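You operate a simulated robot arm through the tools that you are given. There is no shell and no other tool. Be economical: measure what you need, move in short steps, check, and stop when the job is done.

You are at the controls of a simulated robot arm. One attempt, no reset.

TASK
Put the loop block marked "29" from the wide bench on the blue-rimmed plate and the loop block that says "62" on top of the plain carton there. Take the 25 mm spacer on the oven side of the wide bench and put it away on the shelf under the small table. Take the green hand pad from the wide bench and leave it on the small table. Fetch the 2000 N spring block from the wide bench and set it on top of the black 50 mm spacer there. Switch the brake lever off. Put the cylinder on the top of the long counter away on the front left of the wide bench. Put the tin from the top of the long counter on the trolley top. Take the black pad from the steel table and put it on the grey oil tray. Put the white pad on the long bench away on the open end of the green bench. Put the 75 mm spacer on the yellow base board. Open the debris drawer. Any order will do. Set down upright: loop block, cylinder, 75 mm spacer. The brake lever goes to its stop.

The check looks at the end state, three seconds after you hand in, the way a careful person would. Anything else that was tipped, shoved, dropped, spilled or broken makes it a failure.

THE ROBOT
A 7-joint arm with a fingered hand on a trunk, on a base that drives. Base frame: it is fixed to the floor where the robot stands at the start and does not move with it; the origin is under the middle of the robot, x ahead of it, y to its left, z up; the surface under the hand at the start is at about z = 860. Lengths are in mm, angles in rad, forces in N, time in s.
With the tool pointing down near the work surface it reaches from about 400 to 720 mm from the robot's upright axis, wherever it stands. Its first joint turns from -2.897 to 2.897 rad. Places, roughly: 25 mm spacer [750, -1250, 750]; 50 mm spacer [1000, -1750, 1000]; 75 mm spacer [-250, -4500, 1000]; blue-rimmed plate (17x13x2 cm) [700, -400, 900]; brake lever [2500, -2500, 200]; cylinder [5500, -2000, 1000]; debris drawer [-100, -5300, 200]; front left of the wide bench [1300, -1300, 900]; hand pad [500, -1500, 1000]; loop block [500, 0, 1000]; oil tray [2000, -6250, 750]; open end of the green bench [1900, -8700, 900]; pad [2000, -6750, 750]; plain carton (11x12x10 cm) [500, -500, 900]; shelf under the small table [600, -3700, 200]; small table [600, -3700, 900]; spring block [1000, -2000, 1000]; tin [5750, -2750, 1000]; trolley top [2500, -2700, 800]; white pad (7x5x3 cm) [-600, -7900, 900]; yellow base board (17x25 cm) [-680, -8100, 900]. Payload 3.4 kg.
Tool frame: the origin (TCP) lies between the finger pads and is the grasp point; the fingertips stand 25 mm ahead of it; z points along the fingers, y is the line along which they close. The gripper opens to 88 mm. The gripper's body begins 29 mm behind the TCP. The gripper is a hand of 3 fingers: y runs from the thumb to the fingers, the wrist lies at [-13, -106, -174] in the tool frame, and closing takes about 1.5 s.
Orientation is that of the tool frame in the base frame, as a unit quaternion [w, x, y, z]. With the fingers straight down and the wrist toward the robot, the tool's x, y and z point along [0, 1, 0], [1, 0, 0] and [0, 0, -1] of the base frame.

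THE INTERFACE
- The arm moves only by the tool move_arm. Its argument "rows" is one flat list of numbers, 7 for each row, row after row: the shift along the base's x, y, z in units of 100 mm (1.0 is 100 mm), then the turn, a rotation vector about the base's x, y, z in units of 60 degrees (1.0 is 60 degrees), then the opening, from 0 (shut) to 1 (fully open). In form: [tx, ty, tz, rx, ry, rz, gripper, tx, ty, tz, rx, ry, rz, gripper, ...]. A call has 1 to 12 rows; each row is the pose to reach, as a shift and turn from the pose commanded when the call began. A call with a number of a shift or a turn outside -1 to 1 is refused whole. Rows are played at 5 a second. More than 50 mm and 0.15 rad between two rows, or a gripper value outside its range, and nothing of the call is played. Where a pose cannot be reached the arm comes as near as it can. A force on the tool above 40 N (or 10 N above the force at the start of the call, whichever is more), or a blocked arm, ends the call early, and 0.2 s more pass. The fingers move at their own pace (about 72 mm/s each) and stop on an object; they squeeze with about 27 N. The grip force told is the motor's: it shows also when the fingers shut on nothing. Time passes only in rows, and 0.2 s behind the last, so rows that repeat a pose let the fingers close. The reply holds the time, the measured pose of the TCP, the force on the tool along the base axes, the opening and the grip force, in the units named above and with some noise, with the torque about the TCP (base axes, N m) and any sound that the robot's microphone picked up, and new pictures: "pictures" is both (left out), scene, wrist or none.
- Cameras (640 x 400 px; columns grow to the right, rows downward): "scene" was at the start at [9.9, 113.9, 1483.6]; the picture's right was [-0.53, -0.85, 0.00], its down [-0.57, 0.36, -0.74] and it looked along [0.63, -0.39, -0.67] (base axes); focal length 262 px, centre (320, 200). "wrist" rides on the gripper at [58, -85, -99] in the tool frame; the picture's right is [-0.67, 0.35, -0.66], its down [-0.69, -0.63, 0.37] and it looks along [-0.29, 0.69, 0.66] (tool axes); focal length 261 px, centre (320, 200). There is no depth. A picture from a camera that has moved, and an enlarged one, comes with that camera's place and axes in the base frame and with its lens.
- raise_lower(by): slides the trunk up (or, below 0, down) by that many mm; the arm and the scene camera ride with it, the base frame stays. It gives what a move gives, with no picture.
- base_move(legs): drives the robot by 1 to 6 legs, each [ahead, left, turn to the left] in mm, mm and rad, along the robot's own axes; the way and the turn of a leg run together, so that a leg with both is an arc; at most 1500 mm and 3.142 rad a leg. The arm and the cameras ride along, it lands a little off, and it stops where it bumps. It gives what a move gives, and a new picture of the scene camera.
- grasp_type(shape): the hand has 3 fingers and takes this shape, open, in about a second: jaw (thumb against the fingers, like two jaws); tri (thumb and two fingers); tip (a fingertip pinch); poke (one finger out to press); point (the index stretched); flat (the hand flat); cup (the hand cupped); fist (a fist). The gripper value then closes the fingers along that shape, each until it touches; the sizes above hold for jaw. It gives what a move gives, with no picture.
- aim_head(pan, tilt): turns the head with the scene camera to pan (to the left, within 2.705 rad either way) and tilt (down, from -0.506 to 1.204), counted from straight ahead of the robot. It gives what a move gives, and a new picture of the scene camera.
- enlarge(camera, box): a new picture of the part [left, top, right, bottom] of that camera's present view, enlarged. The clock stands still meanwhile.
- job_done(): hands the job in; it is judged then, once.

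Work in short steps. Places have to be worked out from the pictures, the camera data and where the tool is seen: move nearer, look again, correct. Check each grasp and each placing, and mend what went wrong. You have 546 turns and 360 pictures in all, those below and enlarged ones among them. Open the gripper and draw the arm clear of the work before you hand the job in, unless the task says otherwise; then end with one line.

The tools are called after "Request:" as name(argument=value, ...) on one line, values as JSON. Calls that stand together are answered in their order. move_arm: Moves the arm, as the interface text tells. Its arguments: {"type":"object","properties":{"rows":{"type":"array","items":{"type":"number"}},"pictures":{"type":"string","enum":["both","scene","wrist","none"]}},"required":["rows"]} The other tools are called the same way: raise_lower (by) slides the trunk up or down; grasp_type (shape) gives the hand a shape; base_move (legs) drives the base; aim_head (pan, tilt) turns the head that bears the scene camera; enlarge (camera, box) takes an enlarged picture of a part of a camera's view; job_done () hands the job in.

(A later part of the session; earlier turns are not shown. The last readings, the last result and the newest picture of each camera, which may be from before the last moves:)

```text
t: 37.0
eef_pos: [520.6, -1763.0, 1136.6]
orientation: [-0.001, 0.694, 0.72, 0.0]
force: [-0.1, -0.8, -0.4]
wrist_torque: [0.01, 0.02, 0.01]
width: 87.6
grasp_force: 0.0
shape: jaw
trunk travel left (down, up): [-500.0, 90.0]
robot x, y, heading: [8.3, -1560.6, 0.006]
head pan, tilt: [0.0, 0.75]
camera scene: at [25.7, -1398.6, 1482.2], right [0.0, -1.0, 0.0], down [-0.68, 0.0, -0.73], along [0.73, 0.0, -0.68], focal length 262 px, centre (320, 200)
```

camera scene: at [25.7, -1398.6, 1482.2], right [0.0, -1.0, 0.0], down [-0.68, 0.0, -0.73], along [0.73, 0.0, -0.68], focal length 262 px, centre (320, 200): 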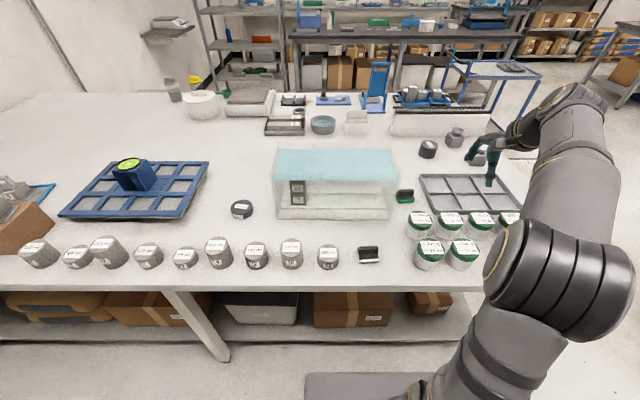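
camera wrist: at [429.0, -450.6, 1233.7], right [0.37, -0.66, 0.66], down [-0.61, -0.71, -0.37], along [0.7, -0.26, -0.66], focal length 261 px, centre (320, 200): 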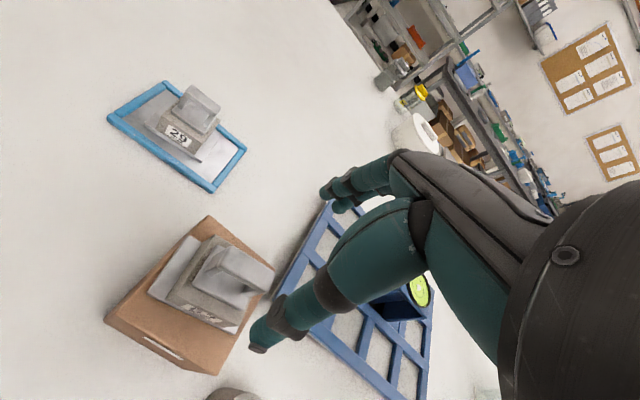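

Request:
enlarge(camera="scene", box=[330, 120, 530, 270])

Request:
enlarge(camera="scene", box=[240, 50, 520, 170])

```text
2.67 times, centred on (430, 195) of scene
camera zoom: at [25.7, -1398.6, 1482.2], right [0.0, -1.0, 0.0], down [-0.68, 0.0, -0.73], along [0.73, 0.0, -0.68], focal length 700 px, centre (27, 213)
```

zoom: 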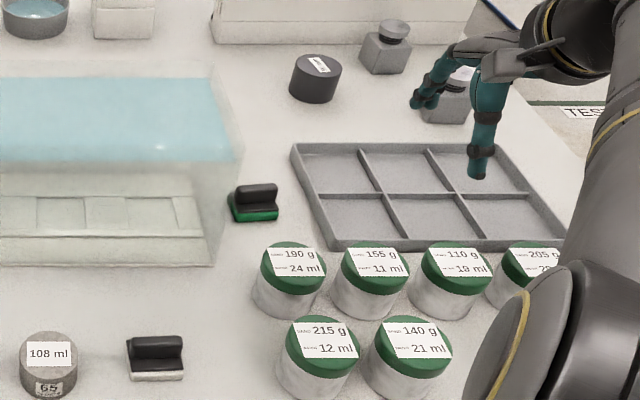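

```text
2.29 times, centred on (380, 110) of scene
camera zoom: at [25.7, -1398.6, 1482.2], right [0.0, -1.0, 0.0], down [-0.68, 0.0, -0.73], along [0.73, 0.0, -0.68], focal length 600 px, centre (183, 406)
```

zoom: 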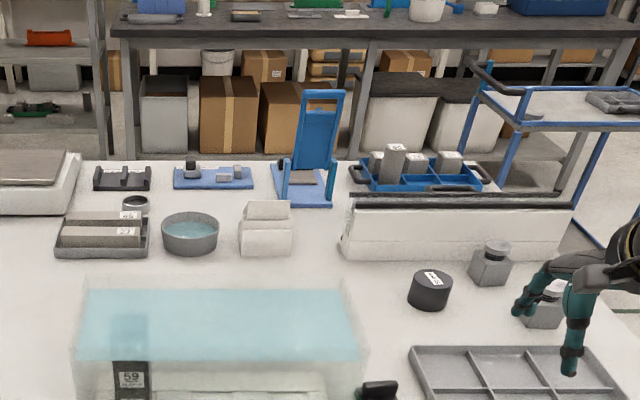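

The green-faced pad sits at ≈(679,-1691), right of a glass box (wall y≈-1630). Move the hand above it and look.

Request:
move_arm(rows=[0.4, 0.18, 0, 0, 0, 0, 1, 0.8, 0.3, 0, 0, 0, 0, 1], pictures="none")

Request:
move_arm(rows=[0.4, 0.18, 0, 0, 0, -0.06, 1, 0.75, 0.36, -0.35, 0, 0, -0.06, 1, 0.75, 0.36, -0.7, 0, 0, -0.06, 1], pictures="both")

```text
t: 37.6
eef_pos: [600.8, -1732.4, 1137.4]
orientation: [0.0, 0.695, 0.719, 0.0]
force: [-0.7, 0.1, 0.3]
wrist_torque: [0.0, -0.01, -0.06]
width: 87.8
grasp_force: 0.0
shape: jaw
trunk travel left (down, up): [-500.0, 90.0]
robot x, y, heading: [4.1, -1559.3, 0.002]
head pan, tilt: [0.0, 0.75]
```

```text
refused: row 2 steps farther than a row can; nothing moved
```

Request:
move_arm(rows=[0.4, 0.18, 0, 0, 0, -0.06, 1, 0.75, 0.36, -0.2, 0, 0, -0.06, 1, 0.75, 0.36, -0.6, 0, 0, -0.06, 1], pictures="both")

```text
t: 38.5
eef_pos: [676.0, -1696.2, 1076.7]
orientation: [-0.002, 0.717, 0.697, -0.001]
force: [0.4, -0.3, -0.3]
wrist_torque: [0.01, -0.02, -0.03]
width: 87.6
grasp_force: 0.1
shape: jaw
out of reach, approached as far as the arm can: row 2
trunk travel left (down, up): [-500.0, 90.0]
robot x, y, heading: [3.4, -1554.5, 0.007]
head pan, tilt: [0.0, 0.75]
camera scene: at [26.0, -1398.6, 1482.2], right [0.0, -1.0, 0.0], down [-0.68, 0.0, -0.73], along [0.73, 0.0, -0.68], focal length 262 px, centre (320, 200)
camera wrist: at [592.7, -1636.9, 1174.4], right [0.33, -0.68, 0.65], down [-0.65, -0.67, -0.36], along [0.68, -0.3, -0.66], focal length 261 px, centre (320, 200)
```

scene: 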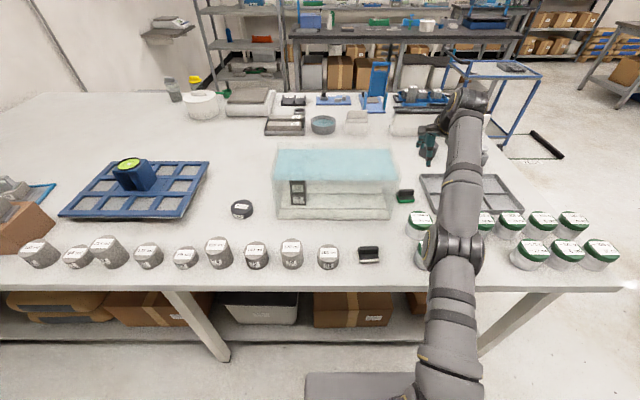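
wrist: 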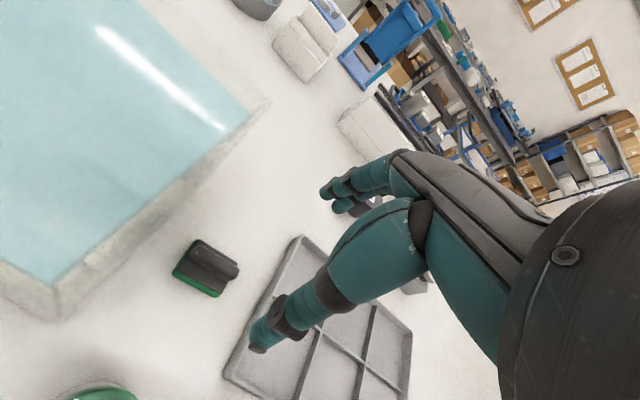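

Request:
enlarge(camera="wrist", box=[140, 220, 280, 320])

Request:
enlarge(camera="scene", box=[340, 160, 440, 270])

```text
4.00 times, centred on (210, 270) of wrist
camera zoom: at [592.7, -1636.9, 1174.4], right [0.33, -0.68, 0.65], down [-0.65, -0.67, -0.36], along [0.68, -0.3, -0.66], focal length 1043 px, centre (760, -80)
```

zoom: 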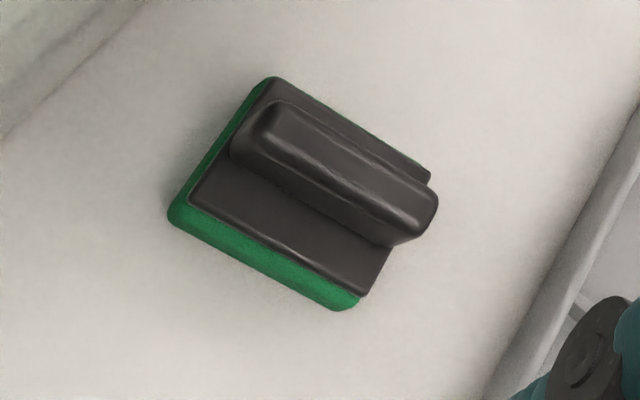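

```text
3.64 times, centred on (390, 215) of scene
camera zoom: at [26.0, -1398.6, 1482.2], right [0.0, -1.0, 0.0], down [-0.68, 0.0, -0.73], along [0.73, 0.0, -0.68], focal length 954 px, centre (66, 146)
```

zoom: 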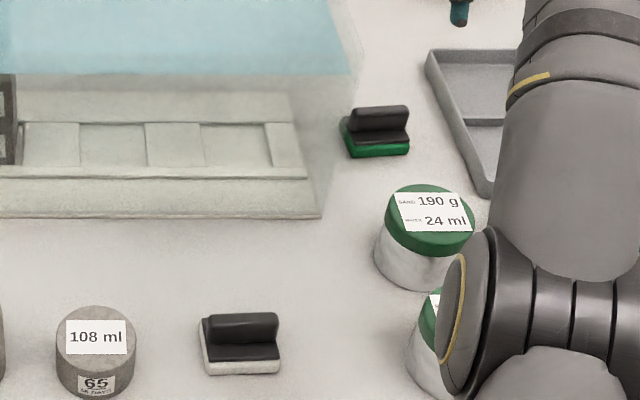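

Ridge centre ≈(703,-1690), top z≈898, turned ≈7°. Drive slightly right and forward for better reach.

Request:
base_move(legs=[[25, -130, 0]])

```text
t: 39.7
eef_pos: [700.1, -1828.3, 1077.4]
orientation: [-0.001, 0.716, 0.698, -0.001]
force: [0.0, -0.5, 0.7]
wrist_torque: [0.0, 0.0, -0.03]
width: 87.8
grasp_force: 0.2
shape: jaw
trunk travel left (down, up): [-500.0, 90.0]
robot x, y, heading: [33.2, -1689.5, -0.0]
head pan, tilt: [0.0, 0.75]
camera scene: at [51.6, -1529.2, 1482.2], right [0.0, -1.0, 0.0], down [-0.68, 0.0, -0.73], along [0.73, 0.0, -0.68], focal length 262 px, centre (320, 200)
```

scene: 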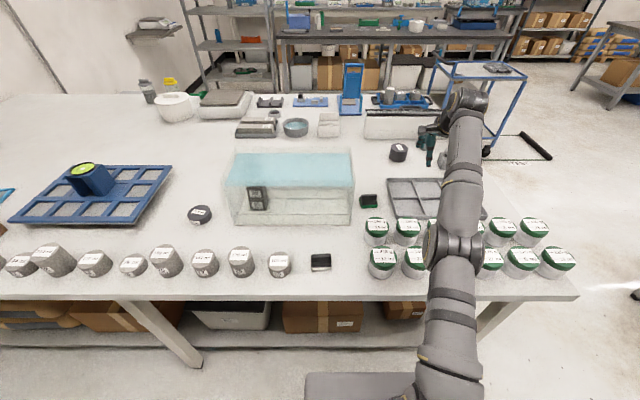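

Request:
move_arm(rows=[0, 0.4, 0, 0, 0, 0.05, 1, 0, 0.8, 0, 0, 0, 0.1, 1, 0, 1, -0.1, 0, 0, 0.15, 1], pictures="none")

Request:
move_arm(rows=[0.03, 0.36, -0.3, 0, 0, 0, 1, 0.03, 0.36, -0.75, 0, 0, 0, 1, 0.03, 0.36, -1, 0, 0, 0, 1], pictures="wrist")

```text
t: 40.5
eef_pos: [716.5, -1728.7, 1073.3]
orientation: [-0.003, 0.659, 0.752, -0.002]
force: [-0.2, 0.0, 0.2]
wrist_torque: [-0.01, -0.01, 0.01]
width: 87.7
grasp_force: 0.1
shape: jaw
out of reach, approached as far as the arm can: row 1, 2, 3
trunk travel left (down, up): [-500.0, 90.0]
robot x, y, heading: [29.6, -1694.7, 0.001]
head pan, tilt: [0.0, 0.75]
```

```text
t: 41.3
eef_pos: [748.9, -1695.7, 978.9]
orientation: [-0.002, 0.659, 0.752, -0.002]
force: [0.7, -0.7, 1.1]
wrist_torque: [0.02, 0.02, 0.01]
width: 87.6
grasp_force: 0.0
shape: jaw
out of reach, approached as far as the arm can: row 1, 2, 3
trunk travel left (down, up): [-500.0, 90.0]
robot x, y, heading: [28.6, -1687.9, 0.001]
head pan, tilt: [0.0, 0.75]
camera wrist: at [659.0, -1648.9, 1077.6], right [0.44, -0.62, 0.65], down [-0.54, -0.76, -0.36], along [0.72, -0.19, -0.66], focal length 261 px, centre (320, 200)
```

wrist: 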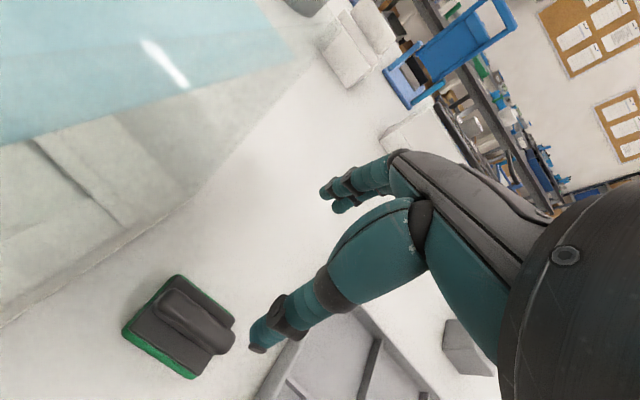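

Request:
move_arm(rows=[-0.3, 0.03, 0, 0, 0, 0, 1, -0.46, 0.06, 0, 0, 0, 0, 1, -0.46, 0.06, -0.1, 0, 0, 0, 1], pictures="wrist")

```text
t: 42.1
eef_pos: [748.3, -1692.7, 984.4]
orientation: [-0.001, 0.66, 0.752, -0.002]
force: [-1.2, 0.2, -0.7]
wrist_torque: [0.0, 0.01, -0.02]
width: 87.7
grasp_force: 0.0
shape: jaw
out of reach, approached as far as the arm can: row 1, 2, 3
trunk travel left (down, up): [-500.0, 90.0]
robot x, y, heading: [30.5, -1688.9, 0.003]
head pan, tilt: [0.0, 0.75]
camera wrist: at [657.8, -1646.8, 1082.4], right [0.44, -0.62, 0.65], down [-0.54, -0.76, -0.36], along [0.72, -0.19, -0.66], focal length 261 px, centre (320, 200)
```

wrist: 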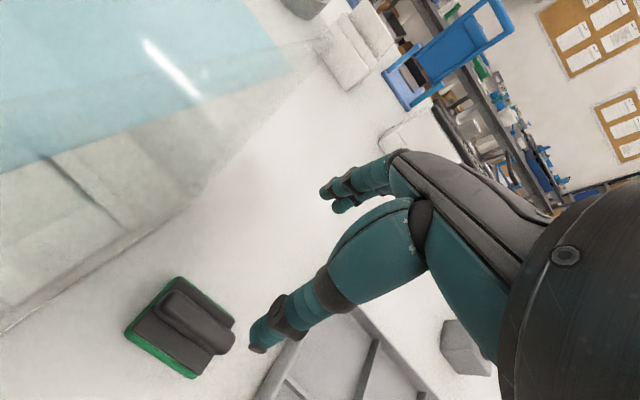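

The commanded pose had wound up beyond reach; back off more in x.

Request:
move_arm(rows=[-0.4, 0, 0, 0, 0, 0, 1, -0.5, 0, 0, 0, 0, 0, 1], pictures="none")

```text
t: 42.7
eef_pos: [746.2, -1694.1, 994.8]
orientation: [-0.002, 0.659, 0.752, -0.002]
force: [-0.1, -0.3, 0.5]
wrist_torque: [0.0, 0.02, 0.01]
width: 87.8
grasp_force: 0.1
shape: jaw
out of reach, approached as far as the arm can: row 1, 2
trunk travel left (down, up): [-500.0, 90.0]
robot x, y, heading: [34.0, -1686.0, 0.002]
head pan, tilt: [0.0, 0.75]
```

Request:
move_arm(rows=[-0.3, 0, 0.4, 0, 0, 0, 1, -0.6, 0, 0.8, 0, 0, 0, 1, -0.9, 0, 1.0, 0, 0, 0, 1], pictures="scene")

```text
t: 43.5
eef_pos: [698.6, -1698.3, 1116.2]
orientation: [-0.002, 0.659, 0.752, -0.002]
force: [1.0, -0.2, -1.0]
wrist_torque: [0.0, 0.01, -0.01]
width: 87.6
grasp_force: 0.0
shape: jaw
out of reach, approached as far as the arm can: row 1, 2, 3
trunk travel left (down, up): [-500.0, 90.0]
robot x, y, heading: [27.5, -1690.1, 0.005]
head pan, tilt: [0.0, 0.75]
camera scene: at [51.2, -1528.6, 1482.1], right [0.0, -1.0, 0.0], down [-0.68, 0.0, -0.73], along [0.73, 0.0, -0.68], focal length 262 px, centre (320, 200)
```

scene: 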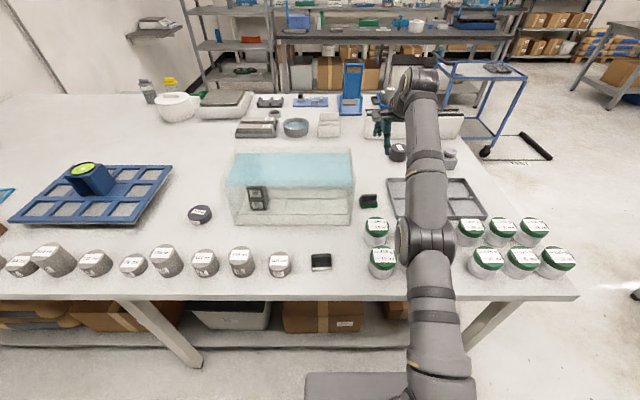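

Request:
move_arm(rows=[-0.4, 0, 0, 0, 0, 0, 1, -0.8, 0, 0, 0, 0, 0, 1, -1.0, 0, 0, 0, 0, 0, 1], pictures="none")

```text
t: 44.3
eef_pos: [680.0, -1704.9, 1150.0]
orientation: [-0.002, 0.659, 0.752, -0.001]
force: [0.1, 0.0, 0.1]
wrist_torque: [0.01, -0.01, -0.01]
width: 87.7
grasp_force: 0.0
shape: jaw
out of reach, approached as far as the arm can: row 1, 2, 3
trunk travel left (down, up): [-500.0, 90.0]
robot x, y, heading: [27.6, -1686.5, 0.007]
head pan, tilt: [0.0, 0.75]
```

Request:
move_arm(rows=[0, 0, 0.3, 0, 0, 0, 1, 0, 0, 0.7, 0, 0, 0, 1, 0, 0, 1, 0, 0, 0, 1, -0.3, 0, 1, 0, 0, 0, 1, -0.7, 0, 1, 0, 0, 0, 1], pictures="scene")

```text
t: 45.5
eef_pos: [607.8, -1705.6, 1249.1]
orientation: [-0.002, 0.66, 0.751, -0.002]
force: [0.0, -0.6, -0.1]
wrist_torque: [0.02, -0.01, -0.01]
width: 87.9
grasp_force: 0.1
shape: jaw
out of reach, approached as far as the arm can: row 1, 2, 3, 4
trunk travel left (down, up): [-500.0, 90.0]
robot x, y, heading: [30.5, -1681.7, 0.002]
head pan, tilt: [0.0, 0.75]
camera scene: at [50.8, -1528.7, 1482.1], right [0.0, -1.0, 0.0], down [-0.68, 0.0, -0.73], along [0.73, 0.0, -0.68], focal length 262 px, centre (320, 200)
```

scene: 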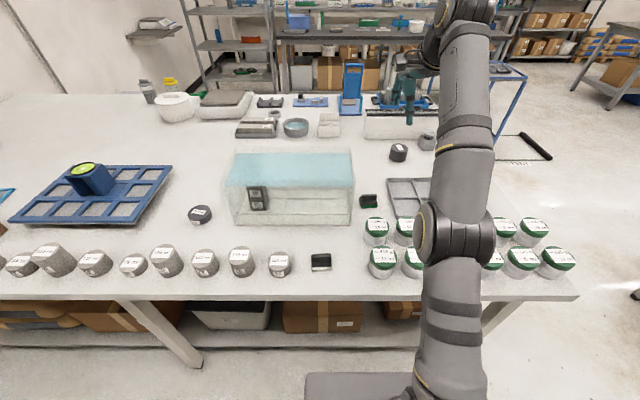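

Arm is free of the stretch limit again. Come down in stages staying inside reach.

Request:
move_arm(rows=[0, 0.05, -0.4, 0, 0, 0, 1, 0, 0.1, -0.8, 0, 0, 0, 1, 0.1, 0.15, -1, 0, 0, 0, 1], pictures="none")

Request:
move_arm(rows=[0.1, 0, -0.4, 0, 0, 0, 1, 0.3, 0, -0.8, 0, 0, 0, 1, 0.5, 0, -1, 0, 0, 0, 1], pictures="none")

Request:
move_arm(rows=[0.1, 0, -0.4, 0, 0, 0, 1, 0.35, 0, -0.8, 0, 0, 0, 1, 0.35, 0, -1, 0, 0, 0, 1], pictures="wrist")

```text
t: 46.3
eef_pos: [661.2, -1691.7, 1179.2]
orientation: [-0.002, 0.66, 0.752, -0.001]
force: [0.9, 0.1, -0.4]
wrist_torque: [0.01, -0.03, 0.02]
width: 87.6
grasp_force: 0.0
shape: jaw
out of reach, approached as far as the arm can: row 1, 2, 3
trunk travel left (down, up): [-500.0, 90.0]
robot x, y, heading: [31.2, -1688.3, 0.001]
head pan, tilt: [0.0, 0.75]
```

```text
t: 47.1
eef_pos: [715.3, -1690.7, 1081.3]
orientation: [-0.002, 0.659, 0.752, -0.003]
force: [-0.3, -0.2, 0.6]
wrist_torque: [-0.03, -0.01, 0.0]
width: 87.5
grasp_force: 0.1
shape: jaw
out of reach, approached as far as the arm can: row 1, 2, 3
trunk travel left (down, up): [-500.0, 90.0]
robot x, y, heading: [32.4, -1690.6, 0.004]
head pan, tilt: [0.0, 0.75]
```

```text
t: 47.9
eef_pos: [751.0, -1690.1, 981.0]
orientation: [0.0, 0.659, 0.752, -0.001]
force: [-1.3, 0.3, -0.8]
wrist_torque: [0.03, 0.01, 0.0]
width: 87.8
grasp_force: 0.0
shape: jaw
out of reach, approached as far as the arm can: row 1, 2
trunk travel left (down, up): [-500.0, 90.0]
robot x, y, heading: [27.5, -1687.7, 0.005]
head pan, tilt: [0.0, 0.75]
camera wrist: at [660.1, -1645.1, 1079.9], right [0.43, -0.62, 0.65], down [-0.54, -0.76, -0.36], along [0.72, -0.19, -0.66], focal length 261 px, centre (320, 200)
```

wrist: 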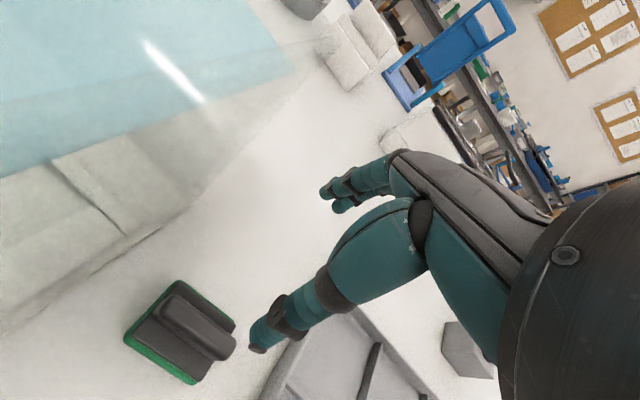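

The elbow seems locked straight (solver singular). Hold an inward target for many rows to let it bend.

Request:
move_arm(rows=[-0.3, 0, 0.3, 0, 0, 0, 1, -0.6, 0, 0.6, 0, 0, 0, 1, -0.9, 0, 0.6, 0, 0, 0, 1, -1, 0, 0.6, 0, 0, 0, 1, -1, 0, 0.6, 0, 0, 0, 1, -1, 0, 0.6, 0, 0, 0, 1, -1, 0, 0.6, 0, 0, 0, 1, -1, 0, 0.6, 0, 0, 0, 1, -1, 0, 0.6, 0, 0, 0, 1, -1, 0, 0.6, 0, 0, 0, 1], pictures="none")

```text
t: 50.1
eef_pos: [721.1, -1695.3, 1069.9]
orientation: [-0.002, 0.659, 0.752, -0.002]
force: [0.0, 0.2, 0.4]
wrist_torque: [0.03, 0.0, 0.01]
width: 87.8
grasp_force: 0.0
shape: jaw
out of reach, approached as far as the arm can: row 1, 2, 3, 4, 5, 6, 7, 8, 9, 10
trunk travel left (down, up): [-500.0, 90.0]
robot x, y, heading: [25.5, -1686.8, 0.002]
head pan, tilt: [0.0, 0.75]
```

Possibly the elbow has flipped past straight. Push the target outward first, then pull it in.

Request:
move_arm(rows=[0.4, 0, 0, 0, 0, 0, 1, 0.8, 0, 0, 0, 0, 0, 1, 1, 0, 0, 0, 0, 0, 1, 1, 0, 0, 0, 0, 0, 1], pictures="none")

```text
t: 51.1
eef_pos: [731.6, -1694.2, 1049.9]
orientation: [-0.001, 0.659, 0.752, -0.002]
force: [0.4, 0.4, -0.4]
wrist_torque: [0.0, -0.01, 0.02]
width: 87.6
grasp_force: 0.0
shape: jaw
out of reach, approached as far as the arm can: row 1, 2, 3, 4
trunk travel left (down, up): [-500.0, 90.0]
robot x, y, heading: [28.0, -1685.2, 0.002]
head pan, tilt: [0.0, 0.75]
```

Request:
move_arm(rows=[-0.3, 0, -0.1, 0, 0, 0, 1, -0.6, 0, -0.2, 0, 0, 0, 1, -0.9, 0, -0.3, 0, 0, 0, 1], pictures="none")

```text
t: 51.9
eef_pos: [642.4, -1693.8, 1021.0]
orientation: [-0.001, 0.659, 0.752, 0.0]
force: [-0.3, 0.9, 0.5]
wrist_torque: [0.0, -0.07, 0.01]
width: 87.7
grasp_force: 0.0
shape: jaw
trunk travel left (down, up): [-500.0, 90.0]
robot x, y, heading: [27.9, -1687.8, -0.0]
head pan, tilt: [0.0, 0.75]
```

It worked. Now approach the pad: (703,-1692), z 935.

Request:
move_arm(rows=[0.3, 0, -0.3, 0, 0, 0, 1, 0.61, 0.02, -0.6, 0, 0, 0, 1, 0.61, 0.02, -0.86, 0, 0, 0, 1], pictures="wrist")

```text
t: 52.7
eef_pos: [704.4, -1690.8, 935.0]
orientation: [-0.002, 0.66, 0.752, -0.001]
force: [0.7, -0.3, -0.5]
wrist_torque: [0.0, 0.02, 0.01]
width: 88.3
grasp_force: 0.1
shape: jaw
trunk travel left (down, up): [-500.0, 90.0]
robot x, y, heading: [31.3, -1687.9, 0.007]
head pan, tilt: [0.0, 0.75]
camera wrist: at [613.1, -1643.8, 1032.8], right [0.43, -0.62, 0.65], down [-0.54, -0.76, -0.36], along [0.72, -0.19, -0.66], focal length 261 px, centre (320, 200)
```

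wrist: 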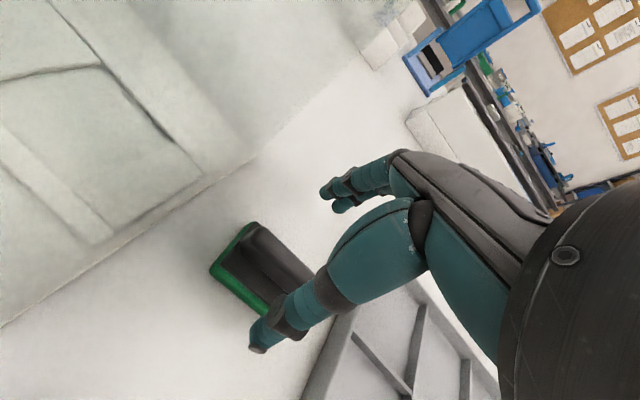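

Request:
move_arm(rows=[0, 0, -0.15, 0, 0, 0, 1, 0, 0, -0.31, 0, 0, 0, 1], pictures="wrist")

```text
t: 53.3
eef_pos: [702.9, -1689.6, 904.6]
orientation: [-0.001, 0.66, 0.752, -0.002]
force: [-0.3, 0.6, 1.0]
wrist_torque: [0.0, -0.03, -0.02]
width: 87.8
grasp_force: 0.1
shape: jaw
trunk travel left (down, up): [-500.0, 90.0]
robot x, y, heading: [27.7, -1683.6, 0.004]
head pan, tilt: [0.0, 0.75]
camera wrist: at [612.6, -1643.9, 1001.9], right [0.43, -0.62, 0.65], down [-0.54, -0.76, -0.36], along [0.72, -0.19, -0.66], focal length 261 px, centre (320, 200)
```

wrist: 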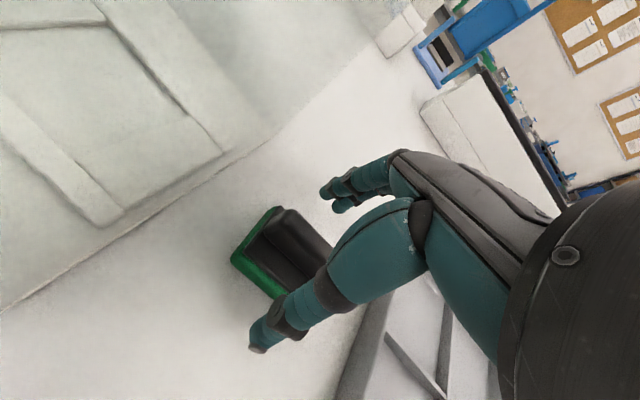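

Request:
move_arm(rows=[0, 0, 0, 0, 0, 0, 0, 0, 0, 0, 0, 0, 0, 0, 0, 0, 0, 0, 0, 0, 0, 0, 0, 0, 0, 0, 0, 0, 0, 0, 0, 0, 0, 0, 0, 0, 0, 0, 0, 0, 0, 0, 0, 0, 0, 0, 0, 0, 0, 0, 0, 0, 0, 0, 0, 0], pictures="wrist")

```text
t: 55.1
eef_pos: [703.5, -1689.6, 904.3]
orientation: [-0.001, 0.659, 0.752, -0.001]
force: [-0.2, 0.8, 1.1]
wrist_torque: [-0.01, -0.07, -0.01]
width: 17.5
grasp_force: 27.4
shape: jaw
trunk travel left (down, up): [-500.0, 90.0]
robot x, y, heading: [29.0, -1684.5, 0.003]
head pan, tilt: [0.0, 0.75]
camera wrist: at [612.5, -1643.9, 1002.1], right [0.43, -0.62, 0.65], down [-0.54, -0.76, -0.36], along [0.72, -0.19, -0.66], focal length 261 px, centre (320, 200)
```

wrist: 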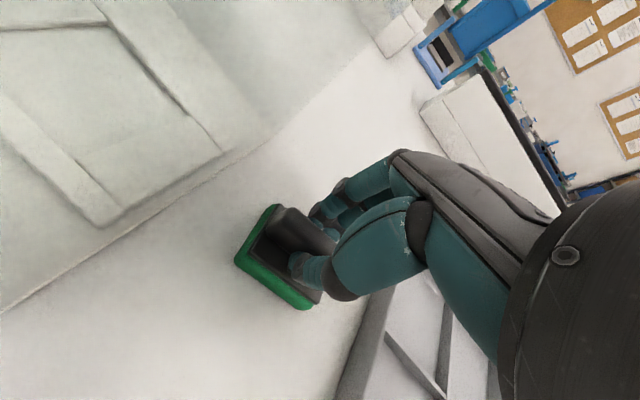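

Gripped on the ridge. Lift, drawing in.

Request:
move_arm(rows=[0, 0, 0.3, 0, 0, 0, 0, 0, 0, 0.7, 0, 0, 0, 0, -0.2, 0, 1, 0, 0, 0, 0], pictures="none")

Request:
move_arm(rows=[-0.3, 0, 0.3, 0, 0, 0, 0, -0.6, 0, 0.6, 0, 0, 0, 0, -0.9, 0, 0.9, 0, 0, 0, 0, -1, 0, 1, 0, 0, 0, 0], pictures="wrist")

```text
t: 55.9
eef_pos: [683.1, -1689.6, 1004.0]
orientation: [-0.001, 0.66, 0.751, -0.002]
force: [0.5, -0.3, -0.6]
wrist_torque: [-0.01, 0.03, -0.02]
width: 17.6
grasp_force: 27.0
shape: jaw
trunk travel left (down, up): [-500.0, 90.0]
robot x, y, heading: [30.1, -1687.7, 0.003]
head pan, tilt: [0.0, 0.75]
```

```text
t: 56.9
eef_pos: [582.4, -1691.6, 1103.6]
orientation: [0.0, 0.659, 0.752, -0.001]
force: [1.0, 0.7, -0.5]
wrist_torque: [-0.01, 0.0, -0.01]
width: 17.4
grasp_force: 26.8
shape: jaw
trunk travel left (down, up): [-500.0, 90.0]
robot x, y, heading: [30.6, -1683.9, 0.004]
head pan, tilt: [0.0, 0.75]
camera wrist: at [491.7, -1645.2, 1201.5], right [0.43, -0.62, 0.65], down [-0.54, -0.76, -0.36], along [0.72, -0.19, -0.66], focal length 261 px, centre (320, 200)
```

wrist: 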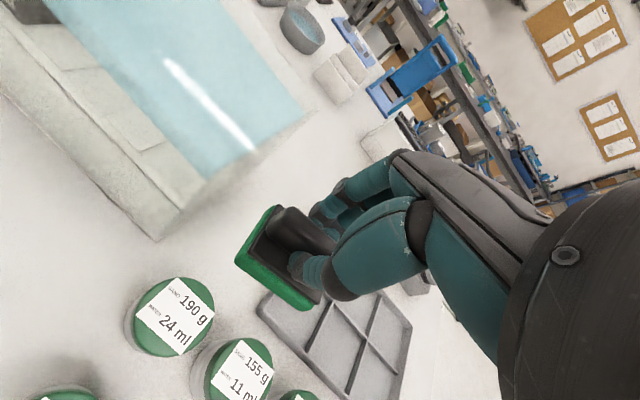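

Pad in hand. Drive toward the small table: back off, then right.

Request:
base_move(legs=[[-120, 0, 0], [0, -1400, 0]])

Request:
aim_head(pan=-0.6, tilt=0.6)

```text
t: 64.7
eef_pos: [460.5, -3093.0, 1103.1]
orientation: [-0.001, 0.664, 0.748, -0.001]
force: [-1.1, -0.4, -1.2]
wrist_torque: [-0.01, 0.01, 0.02]
width: 17.5
grasp_force: 27.0
shape: jaw
trunk travel left (down, up): [-500.0, 90.0]
robot x, y, heading: [-93.8, -3082.5, -0.008]
head pan, tilt: [0.0, 0.75]
camera scene: at [-68.9, -2923.4, 1482.2], right [-0.01, -1.0, 0.0], down [-0.68, 0.0, -0.73], along [0.73, -0.01, -0.68], focal length 262 px, centre (320, 200)
```

scene: 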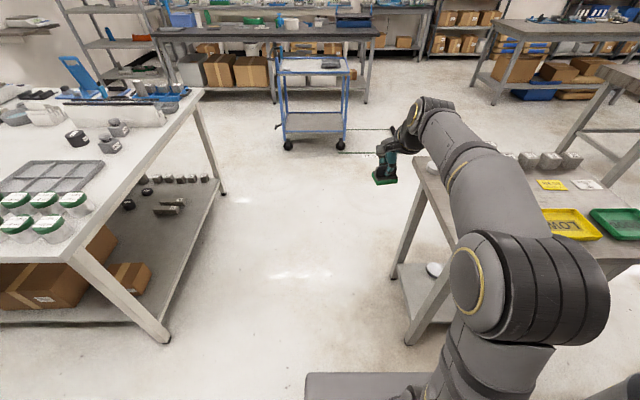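

```text
t: 65.7
eef_pos: [460.6, -3091.9, 1102.7]
orientation: [-0.002, 0.664, 0.748, -0.002]
force: [-0.2, -0.3, -1.5]
wrist_torque: [0.02, -0.01, 0.02]
width: 17.3
grasp_force: 26.7
shape: jaw
trunk travel left (down, up): [-500.0, 90.0]
robot x, y, heading: [-92.0, -3080.2, -0.006]
head pan, tilt: [-0.6, 0.6]
camera scene: at [-79.1, -2973.1, 1495.0], right [-0.57, -0.82, 0.0], down [-0.46, 0.32, -0.82], along [0.68, -0.47, -0.57], focal length 262 px, centre (320, 200)
```

scene: 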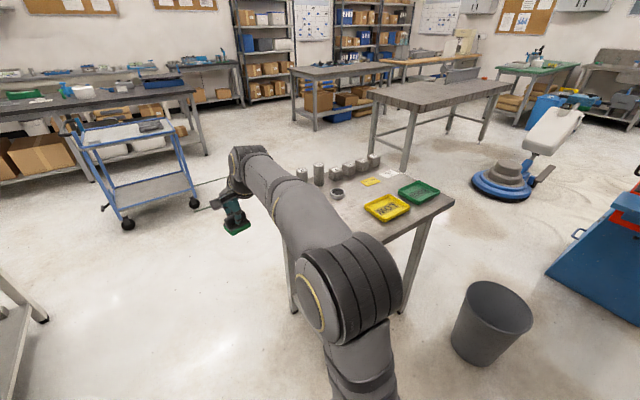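

Request:
enlarge(camera="scene", box=[270, 130, 470, 330])

```text
2.00 times, centred on (370, 230) of scene
camera zoom: at [-79.1, -2973.1, 1495.0], right [-0.57, -0.82, 0.0], down [-0.46, 0.32, -0.82], along [0.68, -0.47, -0.57], focal length 525 px, centre (220, 140)
```

zoom: 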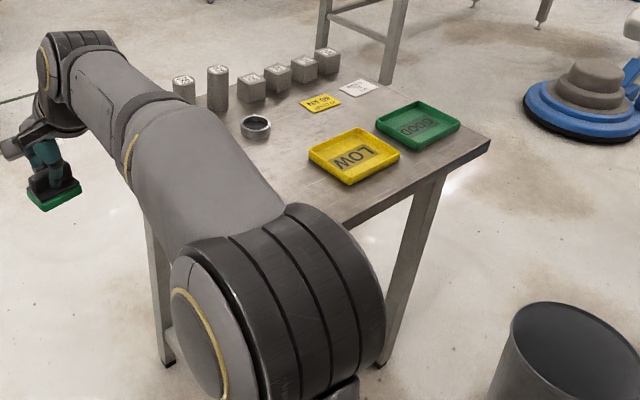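

Free space on the small table is its near-left part. Drive right 320 mm.

Request:
base_move(legs=[[0, -320, 0.007]])

Request:
aim_head(pan=0.1, tilt=0.8)

Request:
move_arm(rows=[0, 0, -0.1, 0, 0, 0, 0, 0, 0, -0.2, 0, 0, 0, 0], pictures="wrist")

```text
t: 67.9
eef_pos: [459.7, -3408.9, 1102.7]
orientation: [-0.001, 0.662, 0.75, -0.002]
force: [-0.7, -0.5, -0.9]
wrist_torque: [0.02, -0.01, -0.01]
width: 17.6
grasp_force: 26.4
shape: jaw
trunk travel left (down, up): [-500.0, 90.0]
robot x, y, heading: [-92.2, -3402.6, -0.001]
head pan, tilt: [-0.6, 0.6]
camera scene: at [-81.1, -3293.6, 1495.1], right [-0.57, -0.82, 0.0], down [-0.47, 0.32, -0.82], along [0.68, -0.47, -0.57], focal length 262 px, centre (320, 200)
```

scene: 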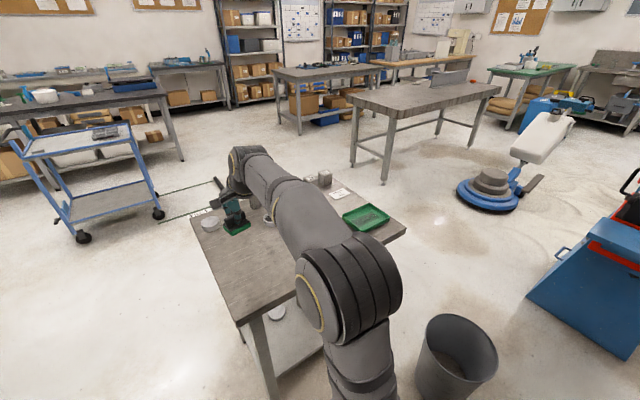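

```text
t: 68.9
eef_pos: [459.2, -3408.3, 1103.3]
orientation: [-0.001, 0.662, 0.749, -0.001]
force: [0.6, -0.2, -0.7]
wrist_torque: [-0.06, 0.02, -0.01]
width: 17.6
grasp_force: 26.4
shape: jaw
trunk travel left (down, up): [-500.0, 90.0]
robot x, y, heading: [-94.2, -3399.1, 0.0]
head pan, tilt: [0.099, 0.799]
camera scene: at [-73.7, -3235.2, 1478.2], right [0.1, -1.0, 0.0], down [-0.71, -0.07, -0.7], along [0.69, 0.07, -0.72], focal length 262 px, centre (320, 200)
```

scene: 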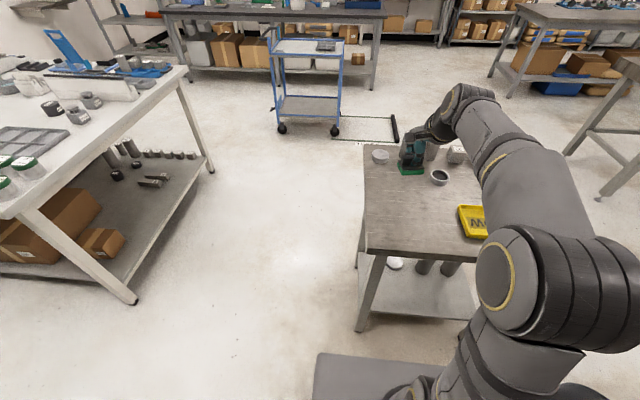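

```text
t: 69.5
eef_pos: [459.1, -3408.7, 1082.8]
orientation: [-0.001, 0.661, 0.751, -0.001]
force: [0.1, 0.7, -1.1]
wrist_torque: [0.03, -0.01, 0.02]
width: 17.3
grasp_force: 27.5
shape: jaw
trunk travel left (down, up): [-500.0, 90.0]
robot x, y, heading: [-94.5, -3402.7, -0.0]
head pan, tilt: [0.099, 0.799]
camera wrist: at [368.9, -3362.0, 1181.1], right [0.43, -0.62, 0.65], down [-0.54, -0.76, -0.36], along [0.72, -0.2, -0.66], focal length 261 px, centre (320, 200)
```

wrist: 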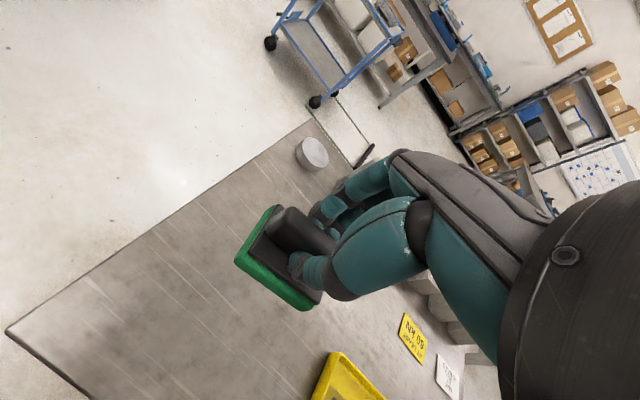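

Table height appears ~820–860. Lower the pad in the free area, then feel for contact.

Request:
move_arm(rows=[0, 0, -0.4, 0, 0, 0, 0, 0, 0, -0.8, 0, 0, 0, 0, 0, 0, -1, 0, 0, 0, 0], pictures="none")

Request:
move_arm(rows=[0, 0, -0.2, 0, 0, 0, 0, 0, 0, -0.4, 0, 0, 0, 0, 0, 0, -0.6, 0, 0, 0, 0], pictures="wrist")

```text
t: 70.3
eef_pos: [460.5, -3408.5, 982.3]
orientation: [-0.001, 0.662, 0.75, -0.002]
force: [-0.2, 0.2, -1.0]
wrist_torque: [-0.01, 0.01, 0.0]
width: 17.3
grasp_force: 27.0
shape: jaw
trunk travel left (down, up): [-500.0, 90.0]
robot x, y, heading: [-93.1, -3401.9, -0.003]
head pan, tilt: [0.099, 0.799]
```

```text
t: 71.1
eef_pos: [460.1, -3408.4, 923.1]
orientation: [-0.002, 0.662, 0.75, -0.002]
force: [-0.3, 0.1, 0.0]
wrist_torque: [0.0, -0.02, 0.0]
width: 17.0
grasp_force: 27.3
shape: jaw
trunk travel left (down, up): [-500.0, 90.0]
robot x, y, heading: [-96.0, -3400.4, 0.003]
head pan, tilt: [0.099, 0.799]
camera wrist: at [369.6, -3361.3, 1021.5], right [0.43, -0.62, 0.65], down [-0.54, -0.76, -0.36], along [0.72, -0.2, -0.66], focal length 261 px, centre (320, 200)
```

wrist: 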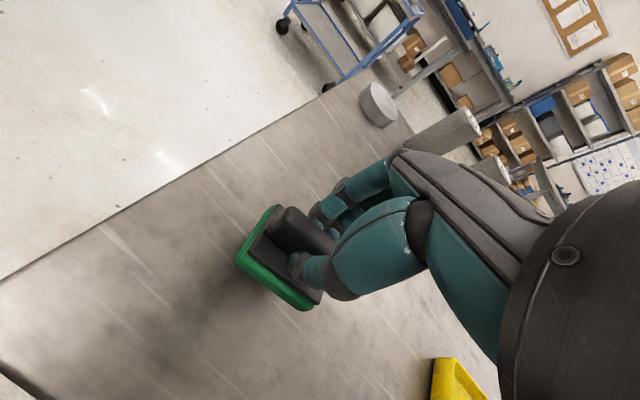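

Request:
move_arm(rows=[0, 0, -0.06, 0, 0, 0, 0, 0, 0, -0.12, 0, 0, 0, 0, 0, 0, -0.18, 0, 0, 0, 0, 0, 0, -0.24, 0, 0, 0, 0], pictures="none")

```text
t: 72.1
eef_pos: [459.6, -3407.9, 904.2]
orientation: [0.002, 0.662, 0.75, 0.001]
force: [-1.4, 1.1, 26.9]
wrist_torque: [0.17, -0.02, -0.02]
width: 17.1
grasp_force: 26.7
shape: jaw
trunk travel left (down, up): [-500.0, 90.0]
robot x, y, heading: [-93.3, -3402.2, -0.002]
head pan, tilt: [0.099, 0.799]
```

Contact at table z≈860. Ease off, release and rise.

Request:
move_arm(rows=[0, 0, 0.04, 0, 0, 0, 0, 0, 0, 0.04, 0, 0, 0, 1, 0, 0, 0.04, 0, 0, 0, 1, 0, 0, 0.04, 0, 0, 0, 1, 0, 0, 0.04, 0, 0, 0, 1, 0, 0, 0.3, 0, 0, 0, 1, 0, 0, 0.7, 0, 0, 0, 1, 0, 0, 1, 0, 0, 0, 1], pictures="wrist")

```text
t: 73.9
eef_pos: [460.2, -3407.4, 999.4]
orientation: [-0.001, 0.661, 0.751, -0.002]
force: [-0.1, -0.5, 0.8]
wrist_torque: [-0.03, -0.01, 0.01]
width: 87.6
grasp_force: 0.0
shape: jaw
trunk travel left (down, up): [-500.0, 90.0]
robot x, y, heading: [-91.8, -3401.5, 0.003]
head pan, tilt: [0.099, 0.799]
camera wrist: at [369.4, -3361.6, 1097.6], right [0.43, -0.62, 0.65], down [-0.54, -0.76, -0.36], along [0.72, -0.2, -0.66], focal length 261 px, centre (320, 200)
```

wrist: 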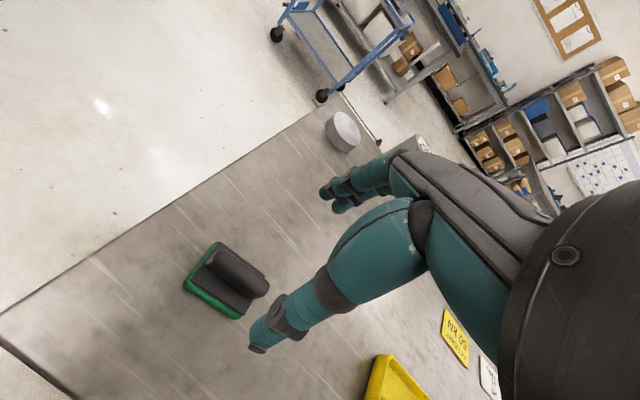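

Pad is on the small table. Next fetch the 25 mm spacer: raise the hand and drive back left.

Request:
move_arm(rows=[0, 0, 0.4, 0, 0, 0, 1, 0, 0, 0.8, 0, 0, 0, 1, 0, 0, 1, 0, 0, 0, 1], pictures="none")

Request:
base_move(legs=[[0, 1200, 0], [0, 1070, 0], [110, 0, 0]])

```text
t: 74.7
eef_pos: [460.2, -3409.3, 1099.5]
orientation: [-0.001, 0.661, 0.75, -0.001]
force: [0.6, -0.1, 0.3]
wrist_torque: [0.0, 0.0, 0.01]
width: 87.6
grasp_force: 0.1
shape: jaw
trunk travel left (down, up): [-500.0, 90.0]
robot x, y, heading: [-94.1, -3399.2, 0.001]
head pan, tilt: [0.099, 0.799]
```

```text
t: 86.7
eef_pos: [558.1, -1146.2, 1099.5]
orientation: [-0.001, 0.659, 0.752, -0.001]
force: [-0.8, 0.4, 0.6]
wrist_torque: [-0.03, -0.01, -0.01]
width: 87.8
grasp_force: 0.1
shape: jaw
trunk travel left (down, up): [-500.0, 90.0]
robot x, y, heading: [9.5, -1138.4, 0.003]
head pan, tilt: [0.099, 0.799]
camera scene: at [24.9, -975.4, 1478.1], right [0.1, -0.99, 0.0], down [-0.71, -0.07, -0.7], along [0.69, 0.07, -0.72], focal length 262 px, centre (320, 200)
```

scene: 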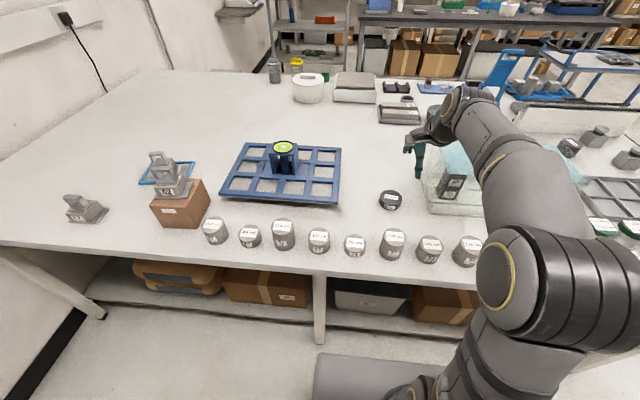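

Request:
move_arm(rows=[0.3, 0.04, -0.3, 0, 0, 0, 1, 0.62, 0.08, -0.6, 0, 0, 0, 1, 0.62, 0.08, -1, 0, 0, 0, 1], pictures="wrist")

```text
t: 87.5
eef_pos: [621.7, -1139.0, 997.7]
orientation: [-0.001, 0.66, 0.751, -0.001]
force: [0.4, -0.6, -0.1]
wrist_torque: [0.01, -0.03, 0.02]
width: 87.7
grasp_force: 0.1
shape: jaw
trunk travel left (down, up): [-500.0, 90.0]
robot x, y, heading: [7.7, -1142.8, 0.007]
head pan, tilt: [0.099, 0.799]
camera wrist: at [530.2, -1092.6, 1095.9], right [0.44, -0.62, 0.65], down [-0.54, -0.76, -0.36], along [0.72, -0.19, -0.66], focal length 261 px, centre (320, 200)
```

wrist: 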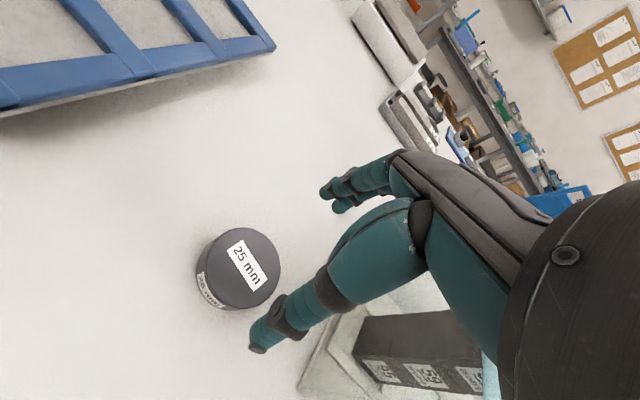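

Request:
move_arm(rows=[0.08, 0.01, -0.3, 0, 0, 0, 1, 0.08, 0.01, -0.7, 0, 0, 0, 1], pictures="wrist")

```text
t: 88.1
eef_pos: [629.5, -1136.9, 928.0]
orientation: [-0.002, 0.66, 0.752, -0.002]
force: [-0.2, -0.7, 0.0]
wrist_torque: [-0.04, 0.0, -0.02]
width: 87.8
grasp_force: 0.0
shape: jaw
trunk travel left (down, up): [-500.0, 90.0]
robot x, y, heading: [2.6, -1144.6, 0.004]
head pan, tilt: [0.099, 0.799]
camera wrist: at [538.7, -1091.6, 1026.3], right [0.43, -0.62, 0.65], down [-0.54, -0.76, -0.36], along [0.72, -0.19, -0.66], focal length 261 px, centre (320, 200)
```

wrist: 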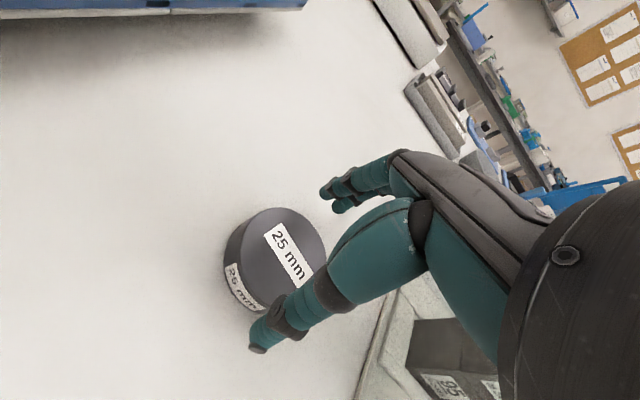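

Request:
move_arm(rows=[0.03, 0.01, -0.2, 0, 0, 0, 1, 0.03, 0.01, -0.38, 0, 0, 0, 1, 0.03, 0.01, -0.38, 0, 0, 0, 0, 0.03, 0.01, -0.38, 0, 0, 0, 0, 0.03, 0.01, -0.38, 0, 0, 0, 0, 0.03, 0.01, -0.38, 0, 0, 0, 0, 0.03, 0.01, -0.38, 0, 0, 0, 0, 0.03, 0.01, -0.38, 0, 0, 0, 0, 0.03, 0.01, -0.1, 0, 0, 0, 0, 0.03, 0.01, 0.2, 0, 0, 0, 0], pictures="wrist")

```text
t: 90.3
eef_pos: [632.6, -1135.0, 949.9]
orientation: [-0.001, 0.659, 0.752, -0.001]
force: [0.7, -0.5, -8.1]
wrist_torque: [0.04, 0.03, 0.0]
width: 62.9
grasp_force: 27.3
shape: jaw
trunk travel left (down, up): [-500.0, 90.0]
robot x, y, heading: [7.0, -1141.8, 0.003]
head pan, tilt: [0.099, 0.799]
camera wrist: at [541.7, -1089.9, 1047.2], right [0.44, -0.62, 0.65], down [-0.54, -0.76, -0.36], along [0.72, -0.19, -0.66], focal length 261 px, centre (320, 200)
```

wrist: 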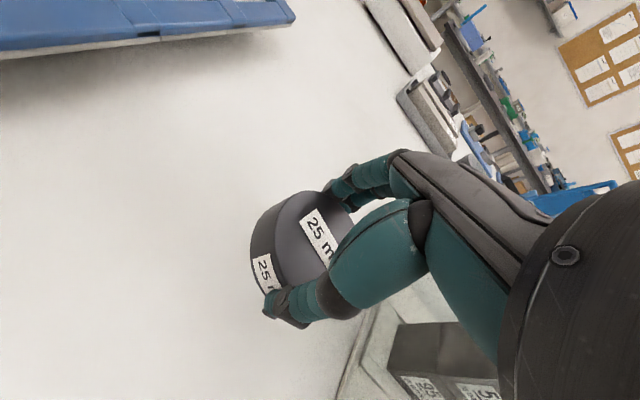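

Held (63 mm). Lift and retract, then drive back to the small table.

Request:
move_arm(rows=[-0.2, 0, 0.4, 0, 0, 0, 0, -0.5, 0, 0.8, 0, 0, 0, 0, -0.9, 0, 1, 0, 0, 0, 0], pictures="none")

Request:
move_arm(rows=[-0.2, 0, 0.4, 0, 0, 0, 0, -0.5, 0, 0.6, 0, 0, 0, 0], pictures="none")

Request:
base_move(legs=[[-120, 0, 0], [0, -1000, 0], [0, -900, 0]])

Request:
aim_head(pan=-0.4, tilt=0.85)

```text
t: 91.1
eef_pos: [541.6, -1135.1, 1048.6]
orientation: [-0.001, 0.659, 0.752, -0.001]
force: [0.0, -0.8, -6.9]
wrist_torque: [0.04, -0.01, 0.01]
width: 62.9
grasp_force: 27.1
shape: jaw
trunk travel left (down, up): [-500.0, 90.0]
robot x, y, heading: [7.4, -1143.4, 0.004]
head pan, tilt: [0.099, 0.799]
```

```text
t: 91.7
eef_pos: [491.7, -1136.0, 1109.5]
orientation: [-0.002, 0.659, 0.752, -0.001]
force: [-0.1, -0.1, -7.3]
wrist_torque: [0.06, 0.0, 0.03]
width: 63.3
grasp_force: 27.0
shape: jaw
trunk travel left (down, up): [-500.0, 90.0]
robot x, y, heading: [6.5, -1140.5, 0.006]
head pan, tilt: [0.099, 0.799]
```

```text
t: 102.1
eef_pos: [375.4, -3053.9, 1108.8]
orientation: [-0.001, 0.662, 0.75, -0.001]
force: [0.1, -1.1, -6.7]
wrist_torque: [-0.01, 0.07, 0.02]
width: 63.0
grasp_force: 27.2
shape: jaw
trunk travel left (down, up): [-500.0, 90.0]
robot x, y, heading: [-110.1, -3055.5, -0.003]
head pan, tilt: [0.099, 0.799]
camera scene: at [-91.0, -2889.1, 1478.2], right [0.1, -1.0, 0.0], down [-0.71, -0.07, -0.7], along [0.69, 0.07, -0.72], focal length 262 px, centre (320, 200)
```

scene: 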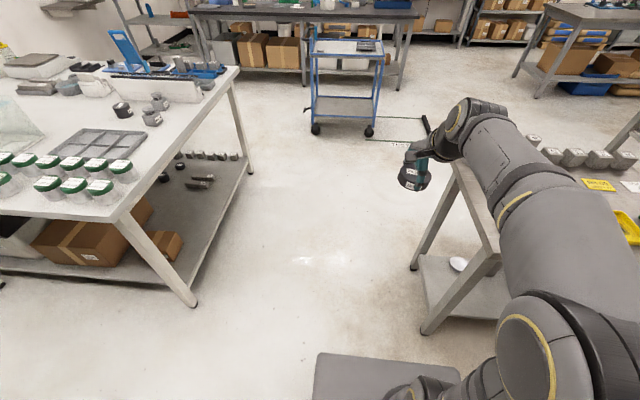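

```text
t: 103.0
eef_pos: [374.3, -3053.1, 1109.1]
orientation: [-0.001, 0.662, 0.75, -0.002]
force: [0.2, 0.3, -7.4]
wrist_torque: [-0.01, 0.03, -0.03]
width: 63.1
grasp_force: 27.1
shape: jaw
trunk travel left (down, up): [-500.0, 90.0]
robot x, y, heading: [-112.8, -3056.6, -0.0]
head pan, tilt: [-0.4, 0.85]
camera scene: at [-99.3, -2927.2, 1474.1], right [-0.39, -0.92, 0.0], down [-0.69, 0.29, -0.66], along [0.61, -0.26, -0.75], focal length 262 px, centre (320, 200)
```

scene: 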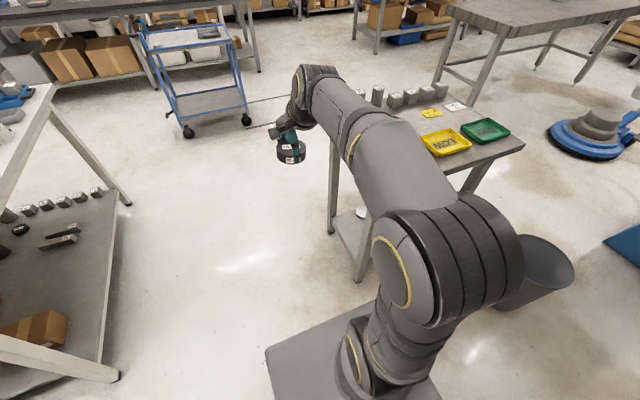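

Lower the trunk here in open floor so the camera and arm come down to shelf level.

Request:
raise_lower(by=-450)

Request:
aim_head(pan=-0.75, tilt=0.6)

```text
refused: -450 is not a number from -400 to 400
```

```text
t: 103.8
eef_pos: [376.3, -3054.2, 1109.8]
orientation: [-0.001, 0.662, 0.75, -0.002]
force: [0.4, 0.1, -7.6]
wrist_torque: [0.05, 0.01, 0.01]
width: 62.9
grasp_force: 27.1
shape: jaw
trunk travel left (down, up): [-500.0, 90.0]
robot x, y, heading: [-109.4, -3058.2, -0.005]
head pan, tilt: [-0.75, 0.6]
camera scene: at [-106.7, -2957.1, 1495.0], right [-0.68, -0.73, 0.0], down [-0.41, 0.39, -0.82], along [0.6, -0.56, -0.57], focal length 262 px, centre (320, 200)
```

scene: 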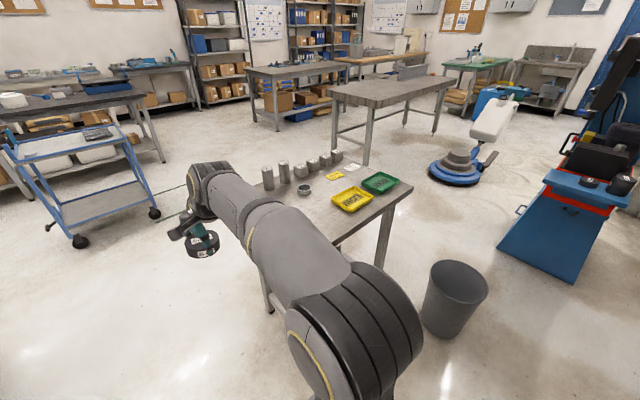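

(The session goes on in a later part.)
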